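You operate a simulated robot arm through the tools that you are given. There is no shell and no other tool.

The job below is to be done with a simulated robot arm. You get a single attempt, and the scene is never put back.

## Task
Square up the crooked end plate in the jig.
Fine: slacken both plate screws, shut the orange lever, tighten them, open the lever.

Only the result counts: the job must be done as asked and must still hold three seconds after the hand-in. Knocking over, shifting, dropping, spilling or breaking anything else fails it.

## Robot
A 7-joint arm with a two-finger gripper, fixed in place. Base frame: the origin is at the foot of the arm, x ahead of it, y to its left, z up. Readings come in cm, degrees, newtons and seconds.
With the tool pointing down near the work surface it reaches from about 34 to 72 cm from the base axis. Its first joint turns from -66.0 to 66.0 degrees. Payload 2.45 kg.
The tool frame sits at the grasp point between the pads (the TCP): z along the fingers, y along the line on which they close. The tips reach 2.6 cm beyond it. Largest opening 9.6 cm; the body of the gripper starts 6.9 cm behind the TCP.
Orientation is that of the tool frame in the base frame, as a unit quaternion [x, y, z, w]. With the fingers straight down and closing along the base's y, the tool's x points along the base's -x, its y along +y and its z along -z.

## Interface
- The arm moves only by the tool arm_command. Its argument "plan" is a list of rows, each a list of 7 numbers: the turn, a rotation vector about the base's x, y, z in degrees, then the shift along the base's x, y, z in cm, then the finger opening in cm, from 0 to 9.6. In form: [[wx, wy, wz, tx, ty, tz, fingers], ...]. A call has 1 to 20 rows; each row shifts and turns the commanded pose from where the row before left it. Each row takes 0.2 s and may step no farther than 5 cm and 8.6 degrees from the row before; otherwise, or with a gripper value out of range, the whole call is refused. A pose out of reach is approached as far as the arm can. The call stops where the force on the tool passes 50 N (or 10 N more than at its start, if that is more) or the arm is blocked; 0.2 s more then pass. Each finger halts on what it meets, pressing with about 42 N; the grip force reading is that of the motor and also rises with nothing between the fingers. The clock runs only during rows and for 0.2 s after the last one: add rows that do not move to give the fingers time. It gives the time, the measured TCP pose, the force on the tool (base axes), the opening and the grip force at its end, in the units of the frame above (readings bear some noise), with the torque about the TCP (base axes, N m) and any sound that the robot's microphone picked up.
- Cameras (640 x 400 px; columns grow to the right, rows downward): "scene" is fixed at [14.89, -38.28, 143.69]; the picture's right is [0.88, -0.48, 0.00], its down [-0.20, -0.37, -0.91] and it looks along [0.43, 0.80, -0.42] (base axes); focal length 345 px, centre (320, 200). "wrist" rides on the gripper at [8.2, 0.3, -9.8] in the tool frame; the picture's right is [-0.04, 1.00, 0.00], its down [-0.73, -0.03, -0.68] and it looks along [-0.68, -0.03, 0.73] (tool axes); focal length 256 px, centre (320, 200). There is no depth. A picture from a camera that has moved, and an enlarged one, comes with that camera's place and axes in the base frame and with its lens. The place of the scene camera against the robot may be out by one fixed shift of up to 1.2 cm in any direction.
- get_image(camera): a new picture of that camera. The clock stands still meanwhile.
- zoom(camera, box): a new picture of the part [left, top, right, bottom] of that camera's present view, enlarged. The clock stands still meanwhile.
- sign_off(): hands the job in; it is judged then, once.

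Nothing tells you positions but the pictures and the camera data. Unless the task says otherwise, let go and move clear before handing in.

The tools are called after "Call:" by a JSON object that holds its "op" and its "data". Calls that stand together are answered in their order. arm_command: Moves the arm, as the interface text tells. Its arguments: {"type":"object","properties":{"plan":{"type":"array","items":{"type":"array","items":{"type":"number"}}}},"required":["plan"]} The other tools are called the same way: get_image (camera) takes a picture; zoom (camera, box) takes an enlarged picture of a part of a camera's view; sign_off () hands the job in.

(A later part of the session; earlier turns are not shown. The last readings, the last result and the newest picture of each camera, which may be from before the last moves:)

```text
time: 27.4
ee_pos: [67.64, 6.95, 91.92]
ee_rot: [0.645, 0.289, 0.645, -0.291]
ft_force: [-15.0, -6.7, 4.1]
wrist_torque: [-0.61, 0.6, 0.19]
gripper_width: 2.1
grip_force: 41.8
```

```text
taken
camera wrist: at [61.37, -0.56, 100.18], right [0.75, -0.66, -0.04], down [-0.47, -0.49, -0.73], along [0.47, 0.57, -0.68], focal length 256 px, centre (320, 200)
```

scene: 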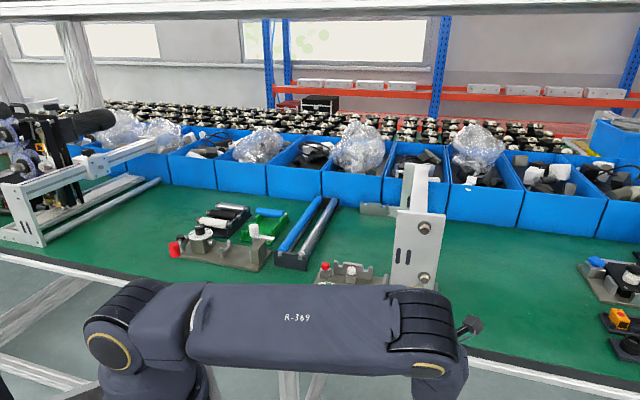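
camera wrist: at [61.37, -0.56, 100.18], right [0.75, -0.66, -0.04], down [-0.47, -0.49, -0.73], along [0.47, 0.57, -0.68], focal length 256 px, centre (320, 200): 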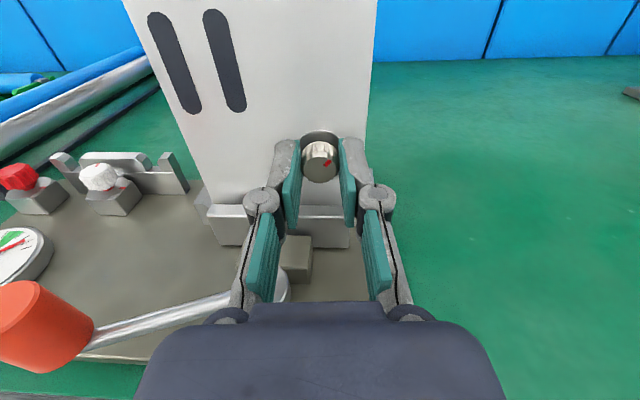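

The knob turned 48°, but a 15 N side load built up, probably because the screw axis and tool axis differ slightly. I'll release to relieve it, look, and re-grip from this camera-up orientation.

Call:
{"op": "arm_command", "data": {"plan": [[0, 0, 0, 0, 0, 0, 2.6], [0, 0, 0, 0, 0, 0, 3.4], [0, 0, 0, 0, 0, 0, 3.4]]}}

Call:
{"op": "zoom", "data": {"camera": "wrist", "box": [240, 100, 400, 220]}}

Call:
{"op": "get_image", "data": {"camera": "wrist"}}

Call:
{"op": "get_image", "data": {"camera": "scene"}}

```text
time: 28.2
ee_pos: [67.78, 7.07, 91.94]
ee_rot: [0.646, 0.288, 0.644, -0.292]
ft_force: [-0.5, 0.4, 0.1]
wrist_torque: [0.02, -0.02, -0.04]
gripper_width: 3.39
grip_force: 0.0
```

```text
3.33 times, centred on (320, 160) of wrist
camera zoom: at [61.46, -0.57, 100.19], right [0.75, -0.66, -0.04], down [-0.48, -0.49, -0.73], along [0.47, 0.57, -0.68], focal length 853 px, centre (320, 333)
```

zoom: 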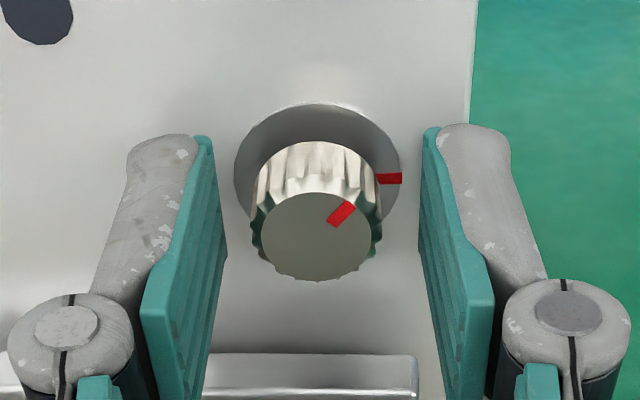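

```text
taken
camera wrist: at [61.46, -0.57, 100.19], right [0.75, -0.66, -0.04], down [-0.48, -0.49, -0.73], along [0.47, 0.57, -0.68], focal length 256 px, centre (320, 200)
```

wrist: 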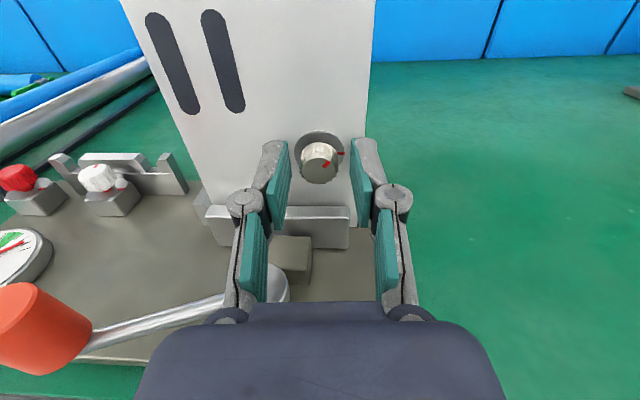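

```text
taken
```

scene: 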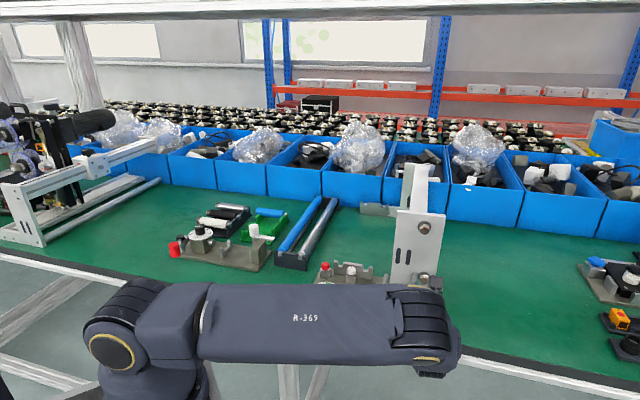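

The lower knob now shows 48° and the fingers are centred on it. I'll re-grip and turn another 56° in small stages while watching the force.

Call:
{"op": "arm_command", "data": {"plan": [[0, 0, 0, 0, 0, 0, 2.4], [0, 0, 0, 0, 0, 0, 1.5], [0, 0, 0, 0, 0, 0, 1.5], [-5.33, -5.98, 0, 0, 0, 0, 1.5], [-5.33, -5.98, 0, 0, 0, 0, 1.5], [-5.33, -5.98, 0, 0, 0, 0, 1.5]]}}

```text
time: 29.6
ee_pos: [67.62, 7.08, 91.89]
ee_rot: [0.571, 0.418, 0.69, -0.15]
ft_force: [-9.5, 0.9, -0.3]
wrist_torque: [-0.19, 0.23, 0.04]
gripper_width: 2.08
grip_force: 41.7
```

Call:
{"op": "arm_command", "data": {"plan": [[-5.33, -5.98, 0, -0.03, 0.03, 0, 1.5], [-5.33, -5.98, 0, 0, 0, 0, 1.5], [-5.33, -5.98, 0, 0, 0, 0, 1.5], [-5.33, -5.98, 0, 0, 0, 0, 1.5]]}}

Call:
{"op": "get_image", "data": {"camera": "wrist"}}

```text
time: 30.6
ee_pos: [67.69, 7.02, 91.92]
ee_rot: [0.435, 0.558, 0.705, 0.046]
ft_force: [-19.5, -3.3, -0.5]
wrist_torque: [-0.34, 0.34, -0.3]
gripper_width: 2.07
grip_force: 42.6
```

```text
taken
camera wrist: at [56.17, 4.01, 96.83], right [0.44, -0.39, 0.81], down [-0.01, -0.9, -0.43], along [0.9, 0.19, -0.4], focal length 256 px, centre (320, 200)
```

wrist: 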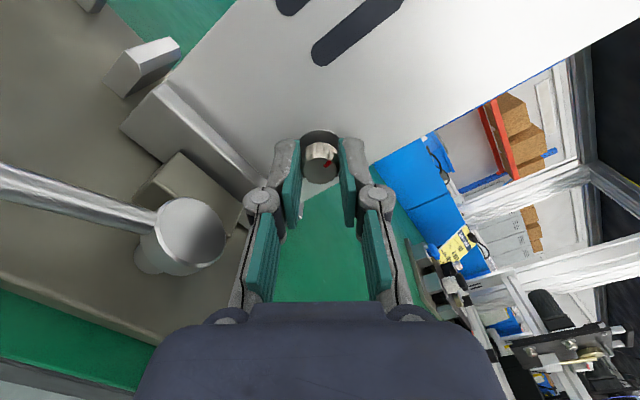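

The lower screw is at about 104° total, with moderate load that should vanish on release. I'll open, back straight out, and check both marks.

Call:
{"op": "arm_command", "data": {"plan": [[0, 0, 0, 0, 0, 0, 2.6], [0, 0, 0, 0, 0, 0, 3.4], [0, 0, 0, 0, 0, 0, 3.4], [0, 0, 0, -0.67, -0.75, 0, 3.4], [0, 0, 0, -1.33, -1.494, 0, 3.4], [0, 0, 0, -1.33, -1.494, 0, 3.4], [0, 0, 0, -1.33, -1.494, 0, 3.4], [0, 0, 0, -1.33, -1.494, 0, 3.4]]}}

Call:
{"op": "get_image", "data": {"camera": "wrist"}}

Call:
{"op": "get_image", "data": {"camera": "scene"}}

```text
time: 32.4
ee_pos: [61.76, 0.22, 91.92]
ee_rot: [0.434, 0.559, 0.705, 0.046]
ft_force: [-0.3, 0.0, -0.4]
wrist_torque: [0.05, -0.01, 0.0]
gripper_width: 3.4
grip_force: 0.1
```

```text
taken
camera wrist: at [50.21, -2.69, 96.85], right [0.45, -0.39, 0.8], down [-0.01, -0.9, -0.44], along [0.9, 0.19, -0.4], focal length 256 px, centre (320, 200)
```

wrist: 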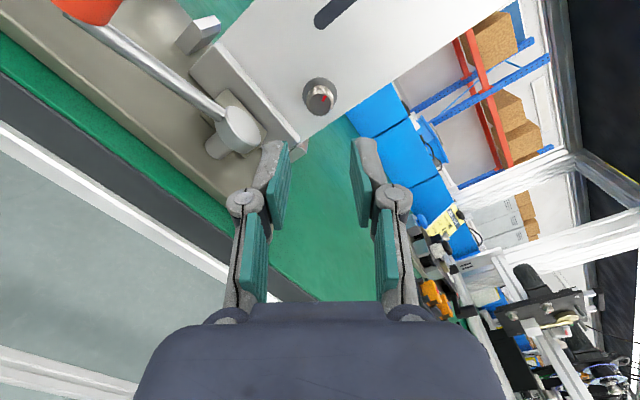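

```text
taken
```

scene: 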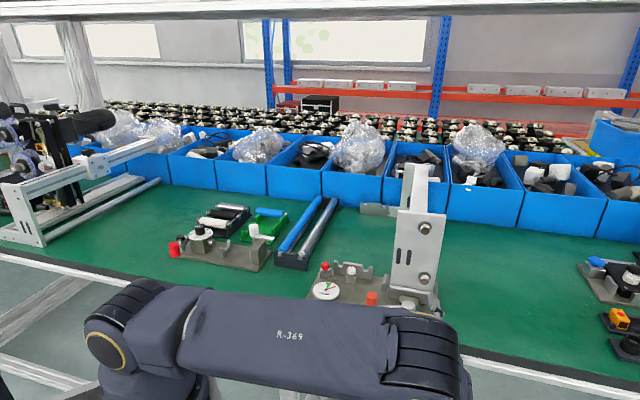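

Both plate screws are slack. Now for the lever: I'll rise away from the jig while rolling the tool back to camera-up.

Call:
{"op": "arm_command", "data": {"plan": [[5.33, 5.98, 0, -0.5, -0.5, 2.6, 3.4], [5.33, 5.98, 0, -0.5, -0.5, 2.6, 3.4], [5.33, 5.98, 0, -0.5, -0.5, 2.6, 3.4], [5.33, 5.98, 0, -0.5, -0.5, 2.6, 3.4], [5.33, 5.98, 0, -0.5, -0.5, 2.6, 3.4], [5.33, 5.98, 0, -0.5, -0.5, 2.6, 3.4], [5.33, 5.98, 0, -0.5, -0.5, 2.6, 3.4], [0, 0, 0, 0, 0, 2, 3.4], [0, 0, 0, 0, 0, 0, 3.4]]}}

Call:
{"op": "get_image", "data": {"camera": "wrist"}}

Call:
{"op": "zoom", "data": {"camera": "wrist", "box": [240, 60, 380, 280]}}

Call:
{"op": "zoom", "data": {"camera": "scene", "box": [290, 240, 460, 340]}}

```text
time: 34.4
ee_pos: [58.26, -3.11, 112.1]
ee_rot: [0.645, 0.289, 0.644, -0.292]
ft_force: [0.5, 0.0, 0.5]
wrist_torque: [0.03, 0.0, -0.03]
gripper_width: 3.4
grip_force: 0.0
```

```text
taken
camera wrist: at [51.95, -10.71, 120.37], right [0.75, -0.66, -0.05], down [-0.48, -0.49, -0.73], along [0.46, 0.57, -0.68], focal length 256 px, centre (320, 200)
```

wrist: 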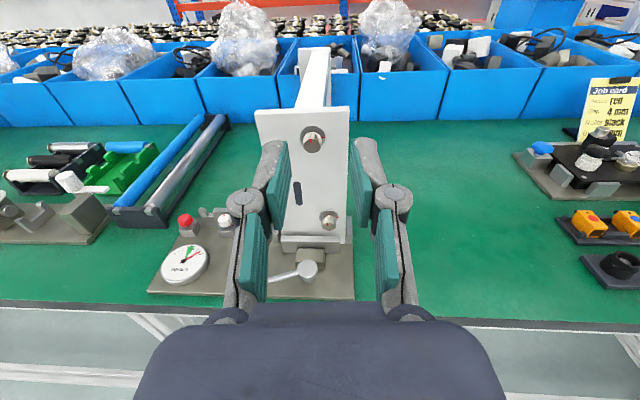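

```text
1.82 times, centred on (310, 170) of wrist
camera zoom: at [51.95, -10.71, 120.37], right [0.75, -0.66, -0.05], down [-0.48, -0.49, -0.73], along [0.46, 0.57, -0.68], focal length 465 px, centre (338, 254)
```

zoom: 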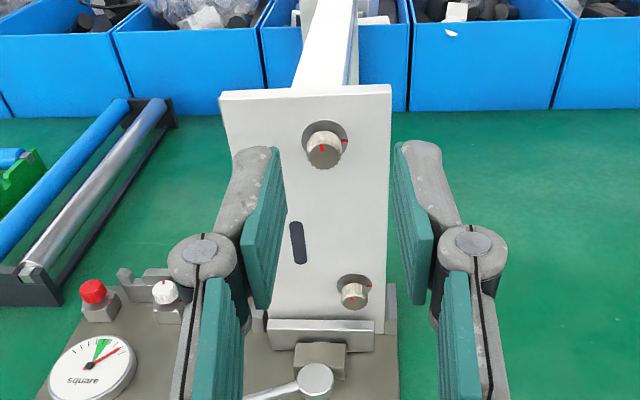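

```text
3.76 times, centred on (375, 290) of scene
camera zoom: at [14.89, -38.28, 143.69], right [0.88, -0.48, 0.0], down [-0.2, -0.37, -0.91], along [0.43, 0.8, -0.42], focal length 1300 px, centre (113, -139)
```

zoom: 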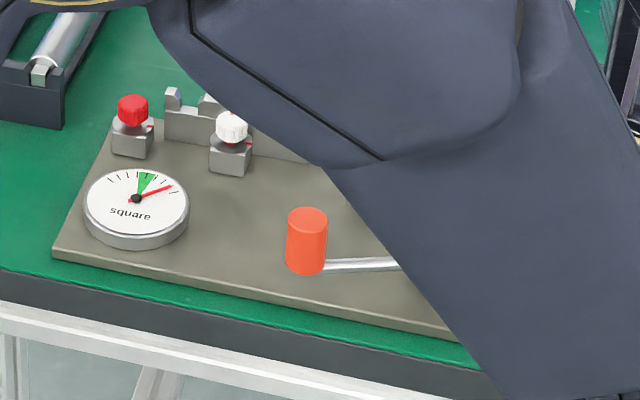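

Call:
{"op": "zoom", "data": {"camera": "wrist", "box": [290, 120, 360, 160]}}

Call:
{"op": "zoom", "data": {"camera": "wrist", "box": [290, 195, 360, 240]}}

```text
9.14 times, centred on (325, 140) of wrist
camera zoom: at [51.95, -10.71, 120.37], right [0.75, -0.66, -0.05], down [-0.48, -0.49, -0.73], along [0.46, 0.57, -0.68], focal length 2340 px, centre (274, 749)
```

zoom: 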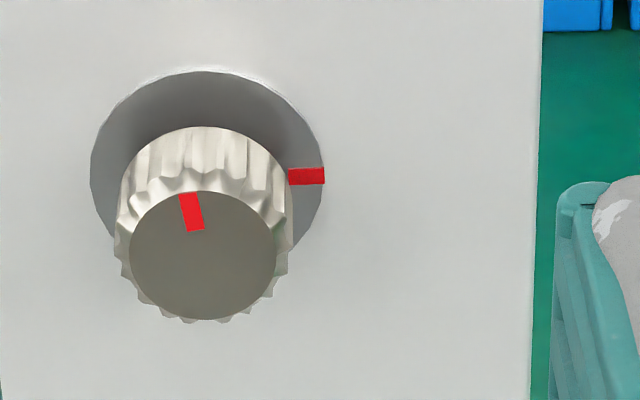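

```text
8.89 times, centred on (325, 218) of wrist
camera zoom: at [51.95, -10.71, 120.37], right [0.75, -0.66, -0.05], down [-0.48, -0.49, -0.73], along [0.46, 0.57, -0.68], focal length 2276 px, centre (276, 44)
```

zoom: 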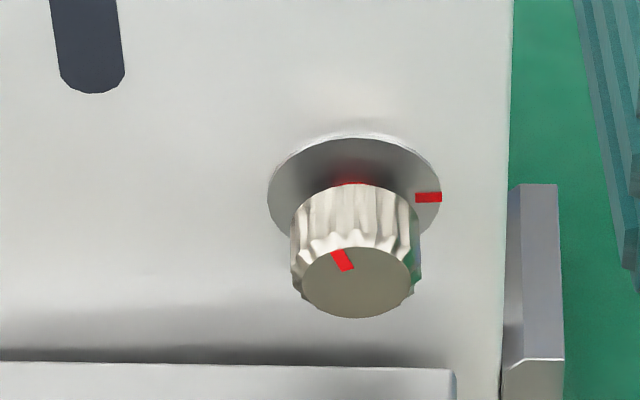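

Both knobs now sit raised with red showing beneath, at about 100° of slack. Next I'll pitch the tool down toward vertical and move over toward the orange handle.

Call:
{"op": "arm_command", "data": {"plan": [[-5.98, 5.32, 0, -0.35, 0.9, 0.2, 5], [-5.98, 5.32, 0, -0.35, 0.9, 0.2, 5], [-5.98, 5.32, 0, -0.35, 0.9, 0.2, 5], [-5.98, 5.32, 0, -0.35, 0.9, 0.2, 5], [-5.98, 5.32, 0, -0.35, 0.9, 0.2, 5], [-5.98, 5.32, 0, -0.35, 0.9, 0.2, 5], [-5.98, 5.32, 0, -0.35, 0.9, 0.2, 5], [-5.98, 5.32, 0, -0.35, 0.9, 0.2, 5], [-5.98, 5.32, 0, -0.35, 0.9, 0.2, 5], [-5.98, 5.32, 0, -0.35, 0.9, 0.2, 5], [-5.98, 5.32, 0, -0.35, 0.9, 0.2, 5], [-1.5, 1.33, 0, -0.35, 0.9, 0.2, 5]]}}

Call:
{"op": "arm_command", "data": {"plan": [[0, 0, 8, 0, 0, 0, 5], [0, 0, 8, 0, 0, 0, 5], [0, 0, 8, 0, 0, 0, 5], [0, 0, 8, 0, 0, 0, 5], [0, 0, 8, 0, 0, 0, 5], [0, 0, 8, 0, 0, 0, 5], [0, 0, 8, 0, 0, 0, 5], [0, 0, 8, 0, 0, 0, 5], [0, 0, 8, 0, 0, 0, 5], [0, 0, 8, 0, 0, 0, 5], [0, 0, 8, 0, 0, 0, 5], [0, 0, 8, 0, 0, 0, 5], [0, 0, 8, 0, 0, 0, 5], [0, 0, 0, 0, 0, 0, 5]]}}

Call:
{"op": "get_image", "data": {"camera": "wrist"}}

Call:
{"op": "get_image", "data": {"camera": "scene"}}

```text
time: 37.0
ee_pos: [54.15, 7.49, 114.64]
ee_rot: [0.913, 0.408, -0.001, 0.001]
ft_force: [0.1, -0.2, -0.7]
wrist_torque: [-0.02, 0.0, -0.05]
gripper_width: 5.01
grip_force: 0.2
```

```text
time: 40.0
ee_pos: [54.0, 7.66, 114.51]
ee_rot: [0.24, 0.971, 0.0, 0.0]
ft_force: [0.1, 0.4, 0.0]
wrist_torque: [-0.02, 0.02, 0.02]
gripper_width: 5.01
grip_force: 0.1
```

```text
taken
camera wrist: at [46.91, 11.71, 124.4], right [0.5, 0.87, 0.0], down [0.64, -0.37, 0.68], along [0.59, -0.34, -0.73], focal length 256 px, centre (320, 200)
```

wrist: 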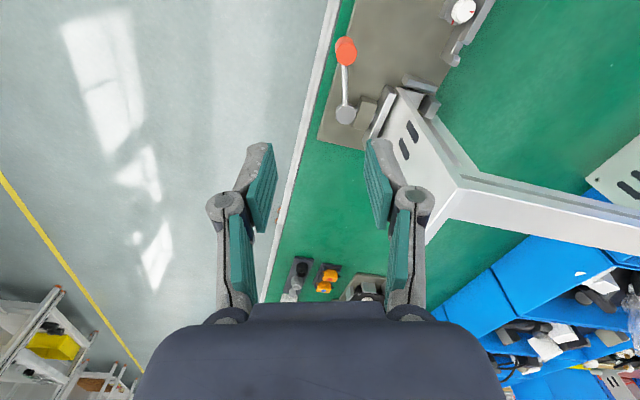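

```text
taken
```

scene: 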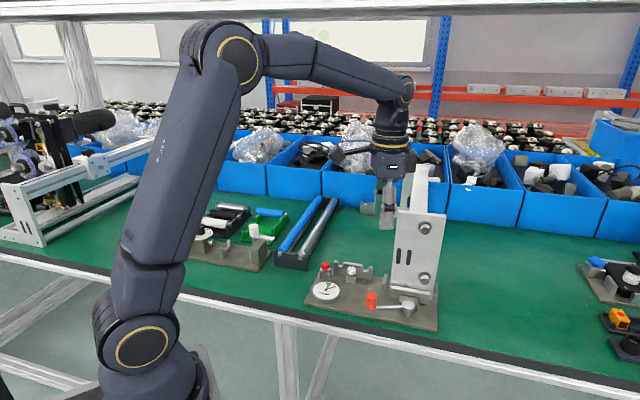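

Call:
{"op": "zoom", "data": {"camera": "wrist", "box": [300, 20, 460, 140]}}

Call:
{"op": "zoom", "data": {"camera": "wrist", "box": [320, 20, 400, 135]}}

Call:
{"op": "zoom", "data": {"camera": "scene", "box": [290, 200, 460, 340]}}

Call:
{"op": "zoom", "data": {"camera": "scene", "box": [385, 205, 445, 305]}}

```text
3.33 times, centred on (380, 80) of wrist
camera zoom: at [46.91, 11.71, 124.4], right [0.5, 0.87, 0.0], down [0.64, -0.37, 0.68], along [0.59, -0.34, -0.73], focal length 853 px, centre (120, 600)
```

zoom: 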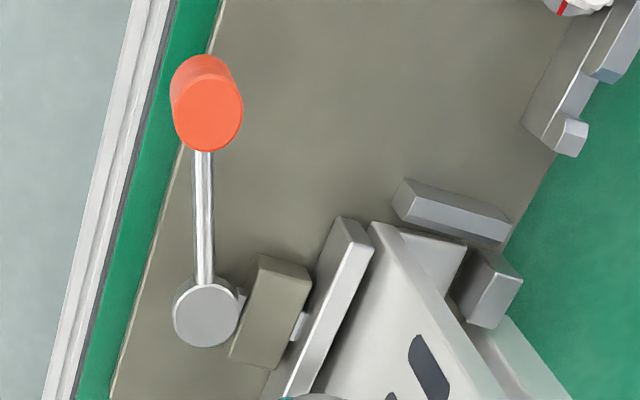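

```text
3.48 times, centred on (360, 78) of wrist
camera zoom: at [46.91, 11.71, 124.4], right [0.5, 0.87, 0.0], down [0.64, -0.37, 0.68], along [0.59, -0.34, -0.73], focal length 890 px, centre (181, 626)
```

zoom: 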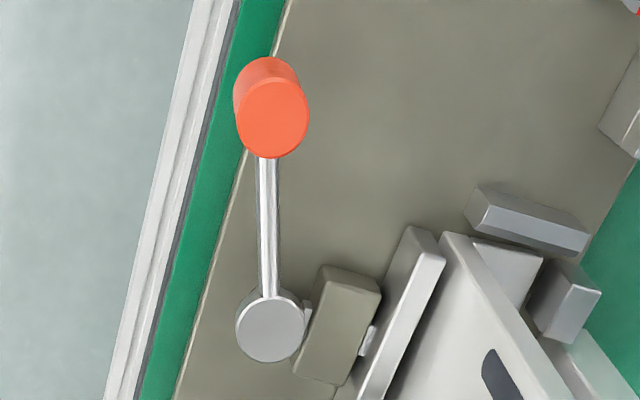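

```text
2.86 times, centred on (375, 270) of scene
camera zoom: at [14.89, -38.28, 143.69], right [0.88, -0.48, 0.0], down [-0.2, -0.37, -0.91], along [0.43, 0.8, -0.42], focal length 987 px, centre (163, 0)
```

zoom: 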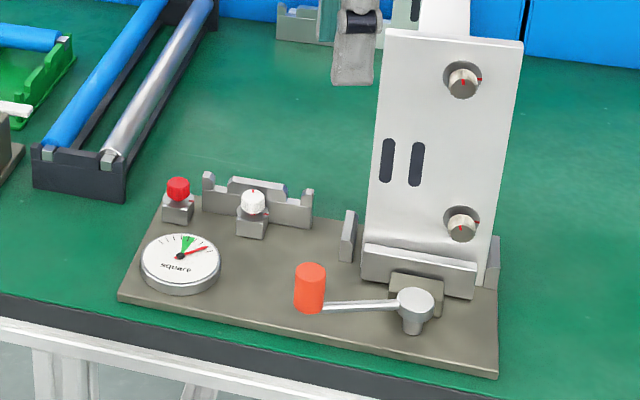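

```text
4.00 times, centred on (415, 255) of scene
camera zoom: at [14.89, -38.28, 143.69], right [0.88, -0.48, 0.0], down [-0.2, -0.37, -0.91], along [0.43, 0.8, -0.42], focal length 1382 px, centre (-60, -20)
```

zoom: 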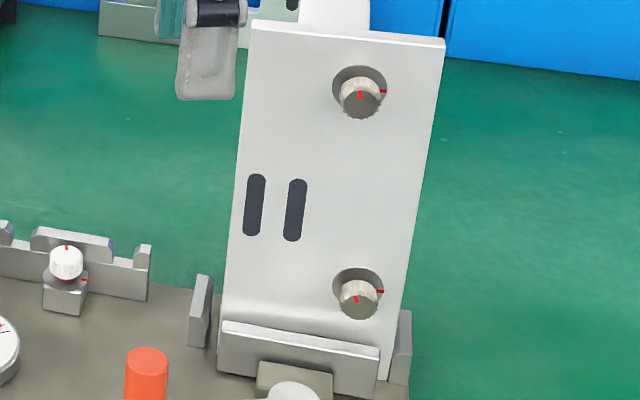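

The lever pivot is at about (63.1, 6.7) and the handle at (55.25, 10.5), with its top near 91.1. I'll hover above the handle with the fingers straddling the rod and check.

Call:
{"op": "arm_command", "data": {"plan": [[0, 0, 0.6, 0.42, 0.95, -4, 5], [0, 0, 0.6, 0.42, 0.95, -4, 5], [0, 0, 0.5, 0.41, 0.94, -4, 5], [0, 0, 0, 0, 0, -4, 5], [0, 0, 0, 0, 0, 0, 5]]}}

Call:
{"op": "get_image", "data": {"camera": "wrist"}}

Call:
{"op": "get_image", "data": {"camera": "scene"}}

```text
time: 41.2
ee_pos: [55.35, 10.44, 98.44]
ee_rot: [0.227, 0.974, 0.0, 0.0]
ft_force: [0.1, 0.0, 0.3]
wrist_torque: [-0.01, 0.03, -0.01]
gripper_width: 4.99
grip_force: 0.1
```

```text
taken
camera wrist: at [48.01, 14.31, 108.37], right [0.48, 0.88, 0.0], down [0.65, -0.35, 0.68], along [0.6, -0.32, -0.73], focal length 256 px, centre (320, 200)
```

wrist: 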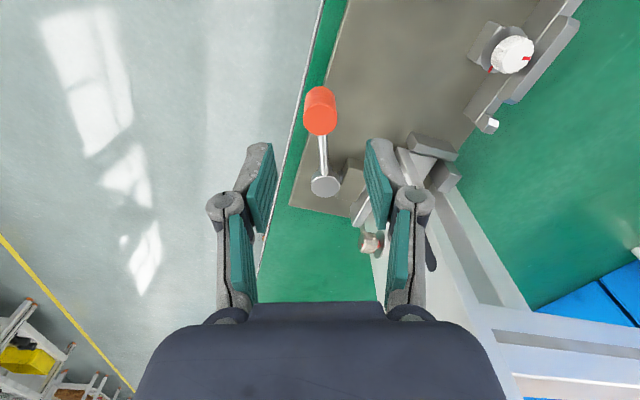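

```text
taken
```

scene: 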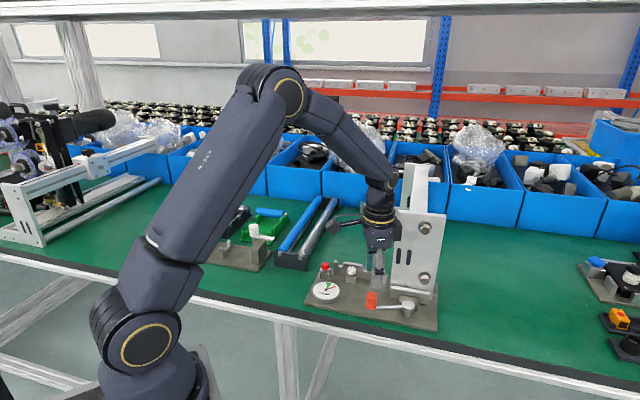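

The handle is directly under the tool axis, with the fingers on either side of the rod. I'll descend and close on it.

Call:
{"op": "arm_command", "data": {"plan": [[0, 0, 0, 0, 0, -3, 5], [0, 0, 0, 0, 0, -3, 5], [0, 0, 0, 0, 0, -1.5, 5], [0, 0, 0, 0, 0, 0, 5]]}}

Call:
{"op": "get_image", "data": {"camera": "wrist"}}

Call:
{"op": "zoom", "data": {"camera": "scene", "box": [290, 200, 460, 340]}}

```text
time: 42.2
ee_pos: [55.3, 10.27, 91.06]
ee_rot: [0.227, 0.974, 0.0, 0.0]
ft_force: [-0.1, -0.1, -0.1]
wrist_torque: [0.0, -0.02, 0.02]
gripper_width: 5.01
grip_force: 0.0
```

```text
taken
camera wrist: at [48.07, 14.33, 100.91], right [0.48, 0.88, 0.0], down [0.64, -0.35, 0.68], along [0.6, -0.32, -0.73], focal length 256 px, centre (320, 200)
```

wrist: 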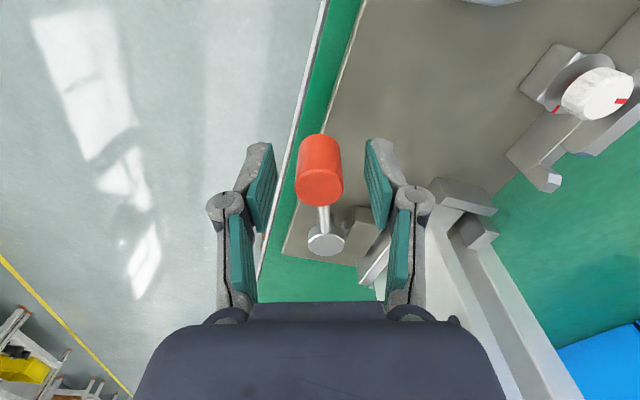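

```text
2.86 times, centred on (375, 270) of scene
camera zoom: at [14.89, -38.28, 143.69], right [0.88, -0.48, 0.0], down [-0.2, -0.37, -0.91], along [0.43, 0.8, -0.42], focal length 987 px, centre (163, 0)
```

zoom: 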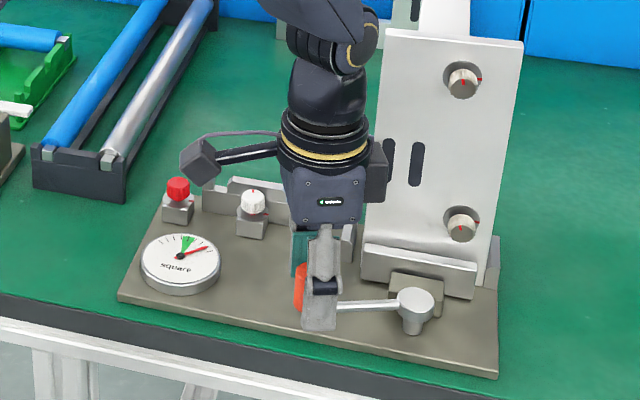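

The handle is centred between the pads. I'll close on it now.

Call:
{"op": "arm_command", "data": {"plan": [[0, 0, 0, 0, 0, -0.2, 4], [0, 0, 0, 0, 0, 0, 2.5], [0, 0, 0, 0, 0, 0, 1.8], [0, 0, 0, 0, 0, 0, 1.8], [0, 0, 0, 0, 0, 0, 1.8]]}}

```text
time: 43.4
ee_pos: [55.3, 10.54, 90.87]
ee_rot: [0.227, 0.974, 0.0, 0.0]
ft_force: [-1.1, 0.9, -1.5]
wrist_torque: [-0.06, -0.13, -0.06]
gripper_width: 2.34
grip_force: 45.5
```

The handle is gripped. I'll swing it counter-clockwise as seen from above, away from the plate, along the arc around the pivot, starting with two small steps to feel the resistance.

Call:
{"op": "arm_command", "data": {"plan": [[0, 0, 4, -0.235, -0.558, 0, 1.8], [0, 0, 4, -0.22, -0.568, 0, 1.8], [0, 0, 8, -0.298, -1.175, 0, 1.8]]}}

Call:
{"op": "get_image", "data": {"camera": "wrist"}}

Call:
{"op": "zoom", "data": {"camera": "scene", "box": [290, 200, 460, 340]}}

```text
time: 44.0
ee_pos: [55.16, 10.33, 91.0]
ee_rot: [0.155, 0.988, 0.01, 0.007]
ft_force: [7.9, 7.5, -13.7]
wrist_torque: [0.25, -0.41, -0.18]
gripper_width: 2.34
grip_force: 44.4
stopped in row 3: the force on the tool passed its limit at 62 N (the readings are from after the stop); the commanded pose is now the measured one
```

```text
taken
camera wrist: at [47.36, 13.0, 100.74], right [0.34, 0.94, 0.02], down [0.68, -0.26, 0.69], along [0.65, -0.22, -0.73], focal length 256 px, centre (320, 200)
```

wrist: 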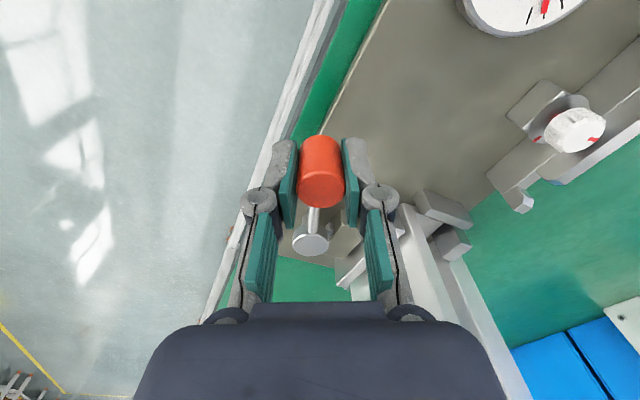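

```text
2.86 times, centred on (375, 270) of scene
camera zoom: at [14.93, -38.26, 143.69], right [0.88, -0.48, 0.0], down [-0.2, -0.37, -0.91], along [0.43, 0.8, -0.42], focal length 987 px, centre (163, 0)
```

zoom: 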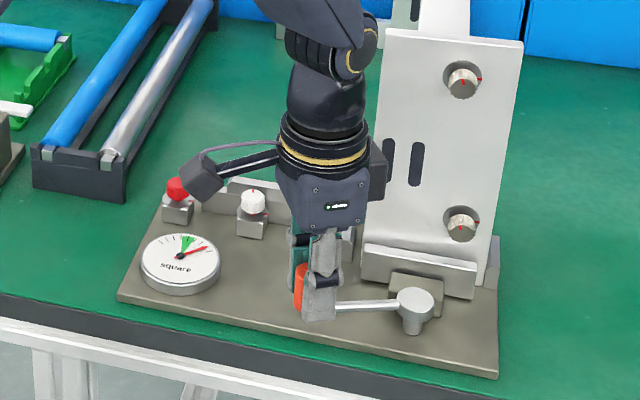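

The lever is against a hard stop in that direction and didn't move, so shutting must go the other way, toward the plate's left side. I'll relax the grip into a loose cage around the handle and check that nothing shifted.

Call:
{"op": "arm_command", "data": {"plan": [[0, 0, 0, 0, 0, 0, 2.8], [0, 0, 0, 0, 0, 0, 3.2], [0, 0, 0, 0, 0, 0, 3.2]]}}

Call:
{"op": "get_image", "data": {"camera": "wrist"}}

Call:
{"op": "zoom", "data": {"camera": "wrist", "box": [270, 120, 370, 270]}}

Call:
{"op": "zoom", "data": {"camera": "scene", "box": [360, 260, 440, 330]}}

```text
time: 44.8
ee_pos: [55.14, 10.29, 90.87]
ee_rot: [0.155, 0.988, 0.008, 0.005]
ft_force: [-0.2, -0.1, -0.2]
wrist_torque: [-0.02, 0.01, 0.01]
gripper_width: 3.2
grip_force: 0.2
```

```text
taken
camera wrist: at [47.3, 12.87, 100.8], right [0.34, 0.94, 0.02], down [0.68, -0.26, 0.68], along [0.65, -0.22, -0.73], focal length 256 px, centre (320, 200)
```

wrist: 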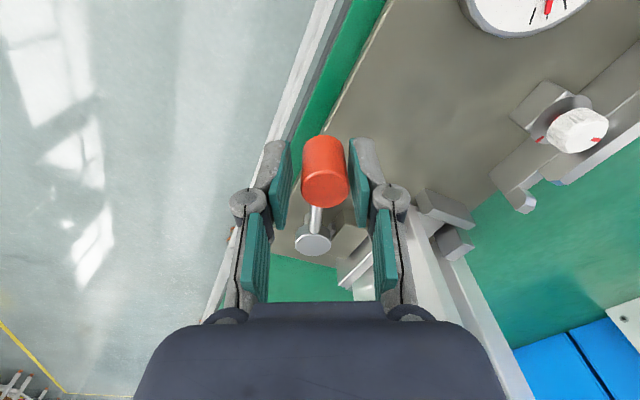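

```text
2.67 times, centred on (320, 195) of wrist
camera zoom: at [47.3, 12.87, 100.8], right [0.34, 0.94, 0.02], down [0.68, -0.26, 0.68], along [0.65, -0.22, -0.73], focal length 683 px, centre (320, 213)
```

zoom: 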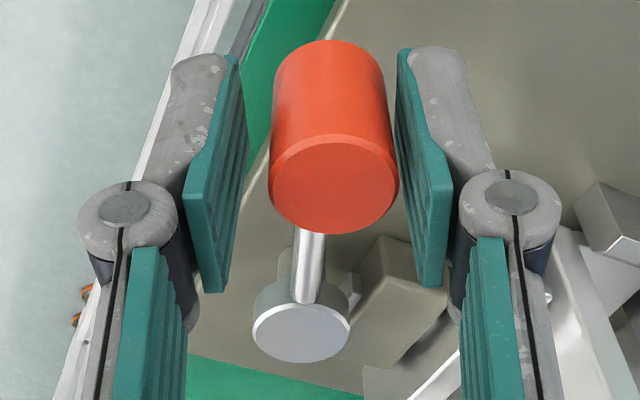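

```text
5.71 times, centred on (400, 295) of scene
camera zoom: at [14.89, -38.28, 143.69], right [0.88, -0.48, 0.0], down [-0.2, -0.37, -0.91], along [0.43, 0.8, -0.42], focal length 1974 px, centre (-137, -343)
```

zoom: 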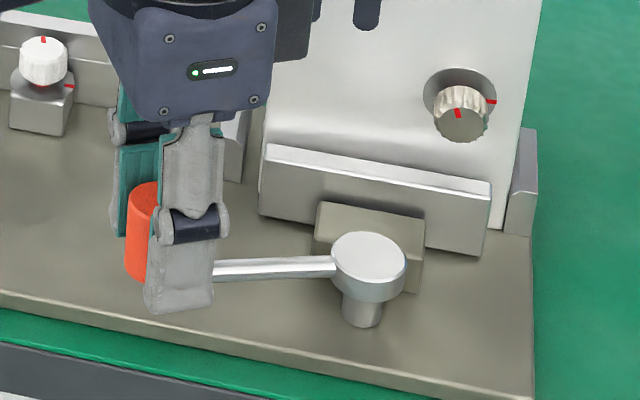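

The lever hasn't moved. I'll square the tool up again and, with the fingers loosely caging the handle, push it clockwise in small arc steps.

Call:
{"op": "arm_command", "data": {"plan": [[-0.82, 0.71, -8, 0.12, 0.22, 0, 3.0], [0, 0, 0, 0.286, 0.534, 0, 3.0], [0, 0, 0, 0.324, 0.514, 0, 3.0], [0, 0, 0, 0, 0, 0, 3.0]]}}

Call:
{"op": "get_image", "data": {"camera": "wrist"}}

Call:
{"op": "zoom", "data": {"camera": "scene", "box": [290, 200, 460, 340]}}

```text
time: 45.8
ee_pos: [55.88, 11.47, 91.04]
ee_rot: [0.223, 0.975, 0.0, 0.002]
ft_force: [0.3, 0.1, 0.4]
wrist_torque: [0.01, -0.02, -0.01]
gripper_width: 3.0
grip_force: 0.2
```

```text
taken
camera wrist: at [48.62, 15.32, 100.86], right [0.47, 0.88, 0.0], down [0.65, -0.34, 0.68], along [0.6, -0.32, -0.73], focal length 256 px, centre (320, 200)
```

wrist: 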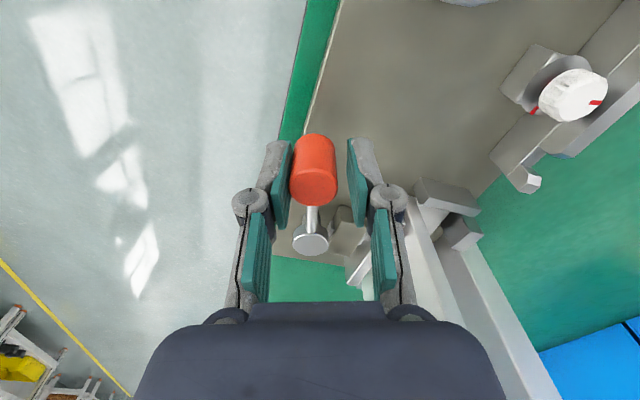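

```text
2.86 times, centred on (375, 270) of scene
camera zoom: at [14.89, -38.28, 143.69], right [0.88, -0.48, 0.0], down [-0.2, -0.37, -0.91], along [0.43, 0.8, -0.42], focal length 987 px, centre (163, 0)
```

zoom: 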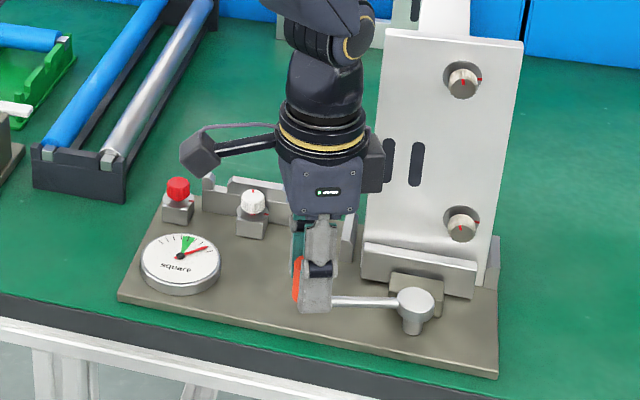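

The lever swings freely clockwise, so this is the shutting direction. I'll keep following the arc in small steps.

Call:
{"op": "arm_command", "data": {"plan": [[0, 0, 0, 0.358, 0.489, 0, 3.0], [0, 0, 0, 0.391, 0.463, 0, 3.0], [0, 0, 0, 0.424, 0.435, 0, 3.0], [0, 0, 0, 0.452, 0.405, 0, 3.0], [0, 0, 0, 0, 0, 0, 3.0]]}}

Call:
{"op": "get_image", "data": {"camera": "wrist"}}

Call:
{"op": "zoom", "data": {"camera": "scene", "box": [290, 200, 460, 340]}}

```text
time: 47.0
ee_pos: [57.5, 13.19, 91.08]
ee_rot: [0.223, 0.975, -0.001, 0.002]
ft_force: [0.3, -0.6, -0.4]
wrist_torque: [0.04, 0.0, 0.01]
gripper_width: 3.01
grip_force: 0.5
```

```text
taken
camera wrist: at [50.25, 17.13, 100.87], right [0.47, 0.88, 0.0], down [0.65, -0.34, 0.68], along [0.6, -0.32, -0.73], focal length 256 px, centre (320, 200)
```

wrist: 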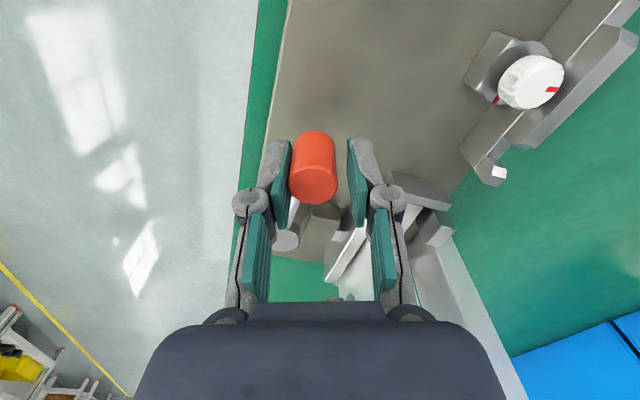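

```text
2.86 times, centred on (375, 270) of scene
camera zoom: at [14.89, -38.28, 143.69], right [0.88, -0.48, 0.0], down [-0.2, -0.37, -0.91], along [0.43, 0.8, -0.42], focal length 987 px, centre (163, 0)
```

zoom: 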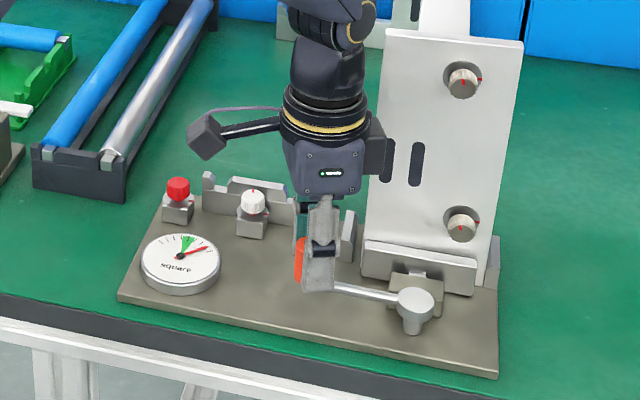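

The handle is following with no resistance. The gripper housing would get close to the plate further along, so I'll open the cage slightly, lift a little, and tilt the tool so its upper part leans away from the plate.

Call:
{"op": "arm_command", "data": {"plan": [[0, 0, 0, 0, 0, 0.4, 4.0], [0, 0, 0, 0, 0, 0.4, 4.6], [4.67, -4.16, 0, 0, 0, 0, 4.6], [4.67, -4.16, 0, 0, 0, 0, 4.6], [4.67, -4.16, 0, 0, 0, 0, 4.6], [4.67, -4.16, 0, 0, 0, 0, 4.6], [0, 0, 0, 0, 0, 0, 4.6]]}}

Call:
{"op": "get_image", "data": {"camera": "wrist"}}

Call:
{"op": "zoom", "data": {"camera": "scene", "box": [290, 200, 460, 340]}}

```text
time: 48.6
ee_pos: [57.57, 13.35, 91.89]
ee_rot: [0.218, 0.951, 0.191, 0.107]
ft_force: [-0.4, -0.4, 0.1]
wrist_torque: [0.0, -0.03, 0.01]
gripper_width: 4.65
grip_force: 0.1
```

```text
taken
camera wrist: at [47.6, 14.16, 99.94], right [0.41, 0.81, 0.41], down [0.44, -0.57, 0.69], along [0.8, -0.1, -0.59], focal length 256 px, centre (320, 200)
```

wrist: 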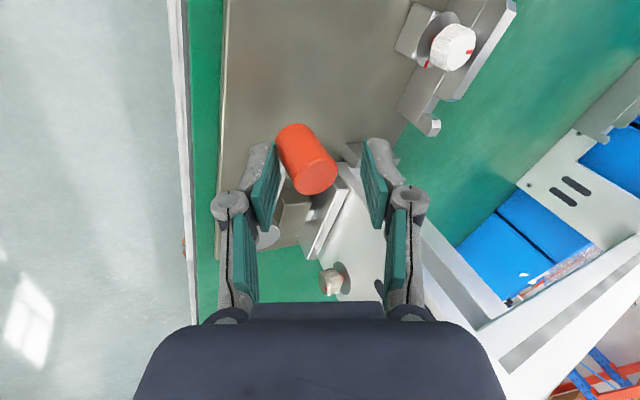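

```text
2.86 times, centred on (375, 270) of scene
camera zoom: at [14.88, -38.28, 143.69], right [0.88, -0.48, 0.0], down [-0.2, -0.37, -0.91], along [0.43, 0.8, -0.42], focal length 987 px, centre (163, 0)
```

zoom: 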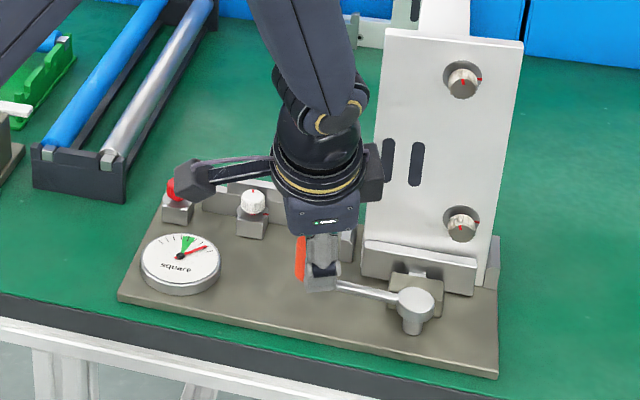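

The tilt is clean and nothing is touching. I'll continue pushing the handle along the arc while watching the force and the dial.

Call:
{"op": "arm_command", "data": {"plan": [[0, 0, 0, 0.478, 0.371, 0, 4.6], [0, 0, 0, 0.504, 0.338, 0, 4.6], [0, 0, 0, 0.527, 0.301, 0, 4.6], [0, 0, 0, 0, 0, 0, 4.6]]}}

Call:
{"op": "get_image", "data": {"camera": "wrist"}}

Call:
{"op": "zoom", "data": {"camera": "scene", "box": [290, 200, 460, 340]}}

```text
time: 49.6
ee_pos: [59.25, 14.35, 91.79]
ee_rot: [0.218, 0.951, 0.19, 0.106]
ft_force: [-0.3, -0.4, 0.4]
wrist_torque: [-0.05, -0.01, 0.0]
gripper_width: 4.66
grip_force: 0.0
```

```text
taken
camera wrist: at [49.15, 15.15, 99.9], right [0.41, 0.81, 0.41], down [0.44, -0.57, 0.69], along [0.8, -0.1, -0.6], focal length 256 px, centre (320, 200)
```

wrist: 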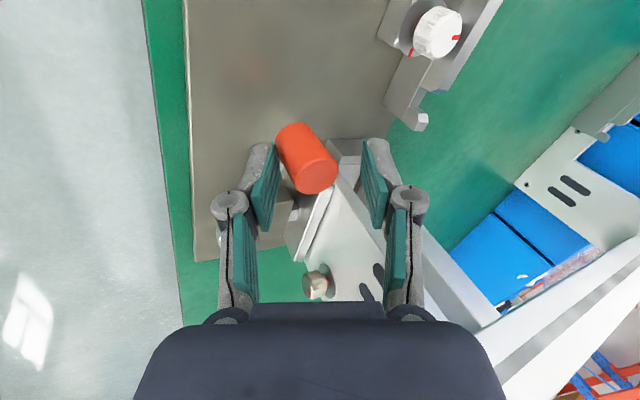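

```text
2.86 times, centred on (375, 270) of scene
camera zoom: at [14.89, -38.28, 143.69], right [0.88, -0.48, 0.0], down [-0.2, -0.37, -0.91], along [0.43, 0.8, -0.42], focal length 987 px, centre (163, 0)
```

zoom: 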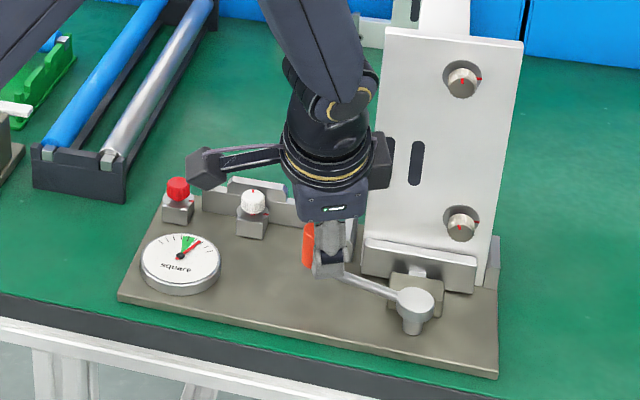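

The dial needle has started moving toward green, which confirms this is the shutting direction. I'll keep going gently.

Call:
{"op": "arm_command", "data": {"plan": [[0, 0, 0, 0.27, 0.14, 0, 4.6], [0, 0, 0, 0.277, 0.124, 0, 4.6], [0, 0, 0, 0.28, 0.115, 0, 4.6], [0, 0, 0, 0.283, 0.11, 0, 4.6], [0, 0, 0, 0, 0, 0, 4.6]]}}

Call:
{"op": "get_image", "data": {"camera": "wrist"}}

Call:
{"op": "zoom", "data": {"camera": "scene", "box": [290, 200, 460, 340]}}

```text
time: 50.8
ee_pos: [60.06, 14.86, 91.65]
ee_rot: [0.218, 0.952, 0.19, 0.106]
ft_force: [-0.1, -0.3, 0.2]
wrist_torque: [-0.01, -0.02, -0.01]
gripper_width: 4.6
grip_force: 0.1
```

```text
taken
camera wrist: at [50.22, 15.66, 99.88], right [0.41, 0.81, 0.41], down [0.44, -0.57, 0.69], along [0.8, -0.1, -0.6], focal length 256 px, centre (320, 200)
```

wrist: 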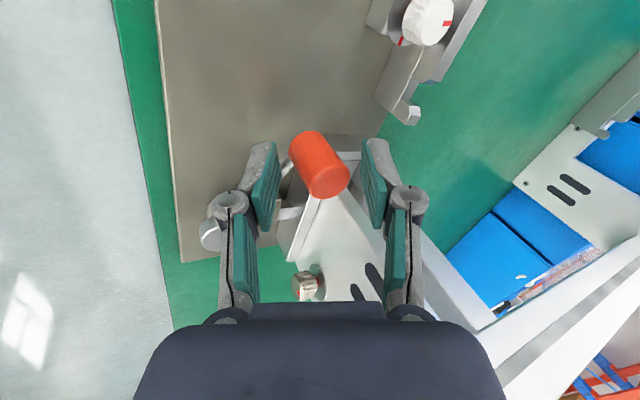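

```text
2.86 times, centred on (375, 270) of scene
camera zoom: at [14.89, -38.28, 143.69], right [0.88, -0.48, 0.0], down [-0.2, -0.37, -0.91], along [0.43, 0.8, -0.42], focal length 987 px, centre (163, 0)
```

zoom: 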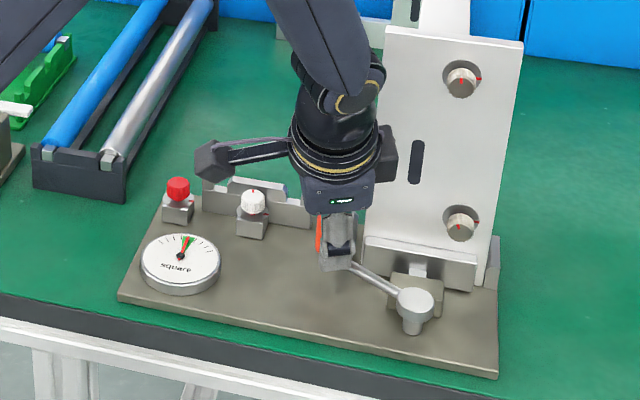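

Call:
{"op": "zoom", "data": {"camera": "scene", "box": [305, 270, 350, 305]}}

Call:
{"op": "zoom", "data": {"camera": "wrist", "box": [200, 110, 430, 310]}}

Call:
{"op": "zoom", "data": {"camera": "scene", "box": [360, 250, 440, 330]}}

```text
11.43 times, centred on (328, 288) of scene
camera zoom: at [14.89, -38.28, 143.69], right [0.88, -0.48, 0.0], down [-0.2, -0.37, -0.91], along [0.43, 0.8, -0.42], focal length 3947 px, centre (234, -800)
```

zoom: 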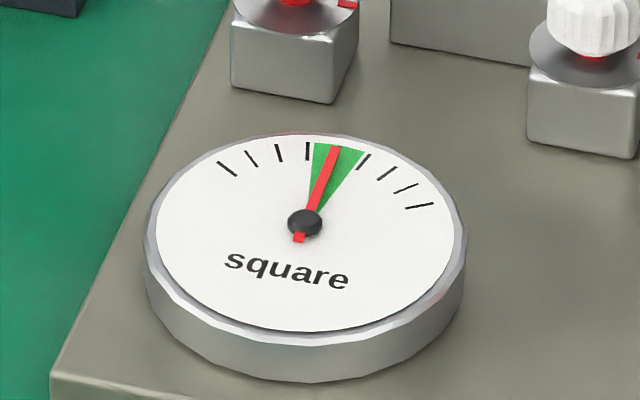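

```text
2.00 times, centred on (315, 210) of wrist
camera zoom: at [50.22, 15.66, 99.88], right [0.41, 0.81, 0.41], down [0.44, -0.57, 0.69], along [0.8, -0.1, -0.6], focal length 512 px, centre (330, 180)
```

zoom: 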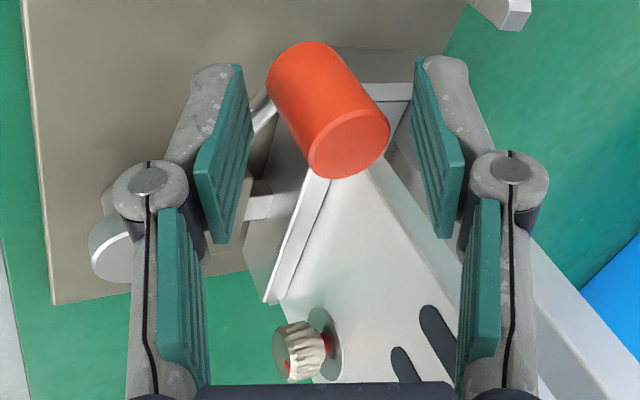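

```text
5.00 times, centred on (400, 290) of scene
camera zoom: at [14.89, -38.28, 143.69], right [0.88, -0.48, 0.0], down [-0.2, -0.37, -0.91], along [0.43, 0.8, -0.42], focal length 1727 px, centre (-80, -250)
```

zoom: 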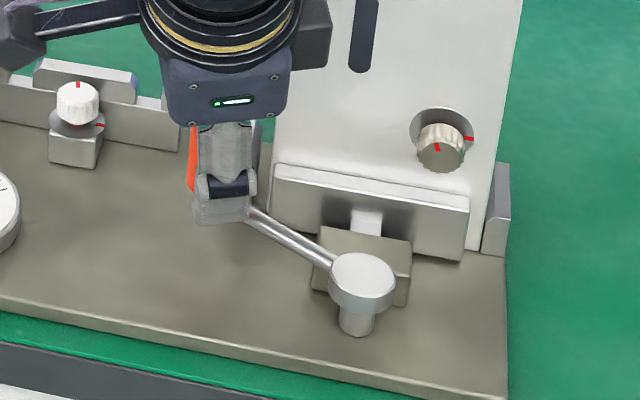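

The needle is centred in green and the pusher has extended, but the handle may not be at its end stop yet, so I'll push it gently along the arc until I feel resistance.

Call:
{"op": "arm_command", "data": {"plan": [[0, 0, 0, 0.39, 0.11, 0, 4.6], [0, 0, 0, 0.39, 0.1, 0, 4.6], [0, 0, 0, 0.3, 0.07, 0, 4.6], [0, 0, 0, 0.2, 0.04, 0, 4.6], [0, 0, 0, 0, 0, 0, 4.6]]}}

Call:
{"op": "zoom", "data": {"camera": "wrist", "box": [200, 110, 430, 310]}}

Call:
{"op": "zoom", "data": {"camera": "scene", "box": [290, 200, 460, 340]}}

```text
time: 52.0
ee_pos: [61.39, 15.16, 91.77]
ee_rot: [0.218, 0.952, 0.188, 0.105]
ft_force: [-2.0, -2.7, -0.7]
wrist_torque: [-0.08, 0.11, 0.04]
gripper_width: 4.81
grip_force: 1.6
```

```text
2.00 times, centred on (315, 210) of wrist
camera zoom: at [51.46, 15.99, 99.9], right [0.41, 0.81, 0.41], down [0.44, -0.57, 0.69], along [0.8, -0.1, -0.6], focal length 512 px, centre (330, 180)
```

zoom: 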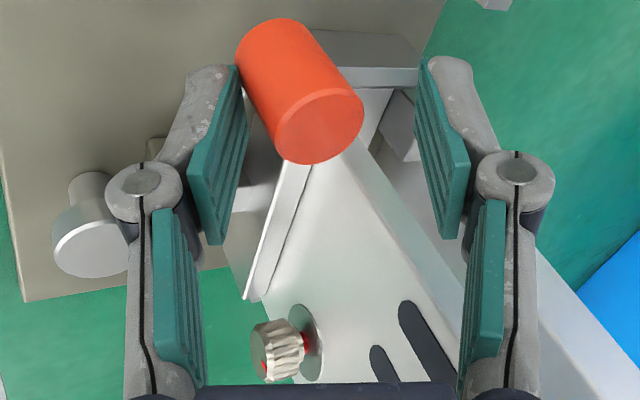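

```text
2.86 times, centred on (375, 270) of scene
camera zoom: at [14.88, -38.28, 143.69], right [0.88, -0.48, 0.0], down [-0.2, -0.37, -0.91], along [0.43, 0.8, -0.42], focal length 987 px, centre (163, 0)
```

zoom: 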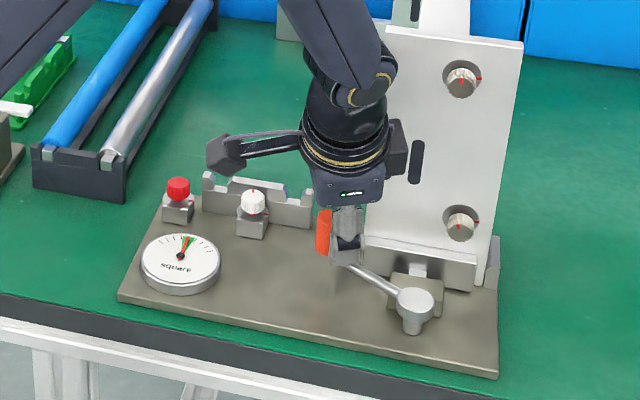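

Call:
{"op": "arm_command", "data": {"plan": [[0, 0, 0, 0.15, 0.04, 0, 4.6], [0, 0, 0, 0.15, 0.04, 0, 4.6], [0, 0, 0, 0, 0, 0, 4.6]]}}

Call:
{"op": "zoom", "data": {"camera": "wrist", "box": [200, 110, 430, 310]}}

Call:
{"op": "zoom", "data": {"camera": "scene", "box": [305, 270, 350, 305]}}

```text
time: 52.8
ee_pos: [61.56, 15.17, 91.83]
ee_rot: [0.218, 0.952, 0.19, 0.106]
ft_force: [-5.0, -7.3, 0.9]
wrist_torque: [-0.17, 0.21, 0.06]
gripper_width: 5.09
grip_force: 3.9
```

```text
2.00 times, centred on (315, 210) of wrist
camera zoom: at [51.77, 16.02, 99.89], right [0.41, 0.81, 0.41], down [0.44, -0.57, 0.69], along [0.8, -0.1, -0.6], focal length 512 px, centre (330, 180)
```

zoom: 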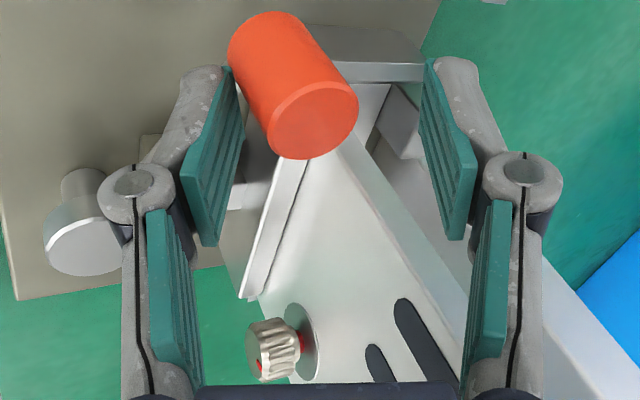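

```text
11.43 times, centred on (328, 288) of scene
camera zoom: at [14.87, -38.29, 143.69], right [0.88, -0.48, 0.0], down [-0.2, -0.37, -0.91], along [0.43, 0.8, -0.42], focal length 3947 px, centre (234, -800)
```

zoom: 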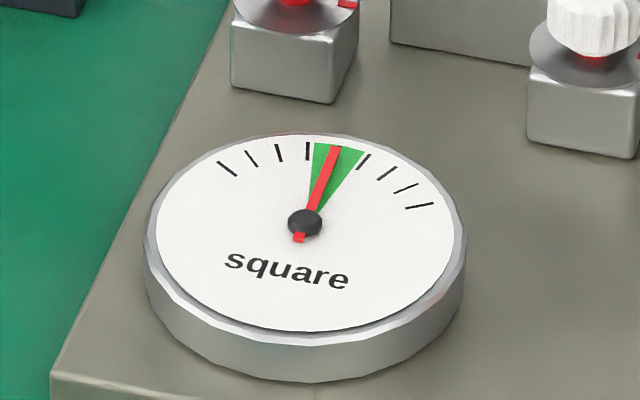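

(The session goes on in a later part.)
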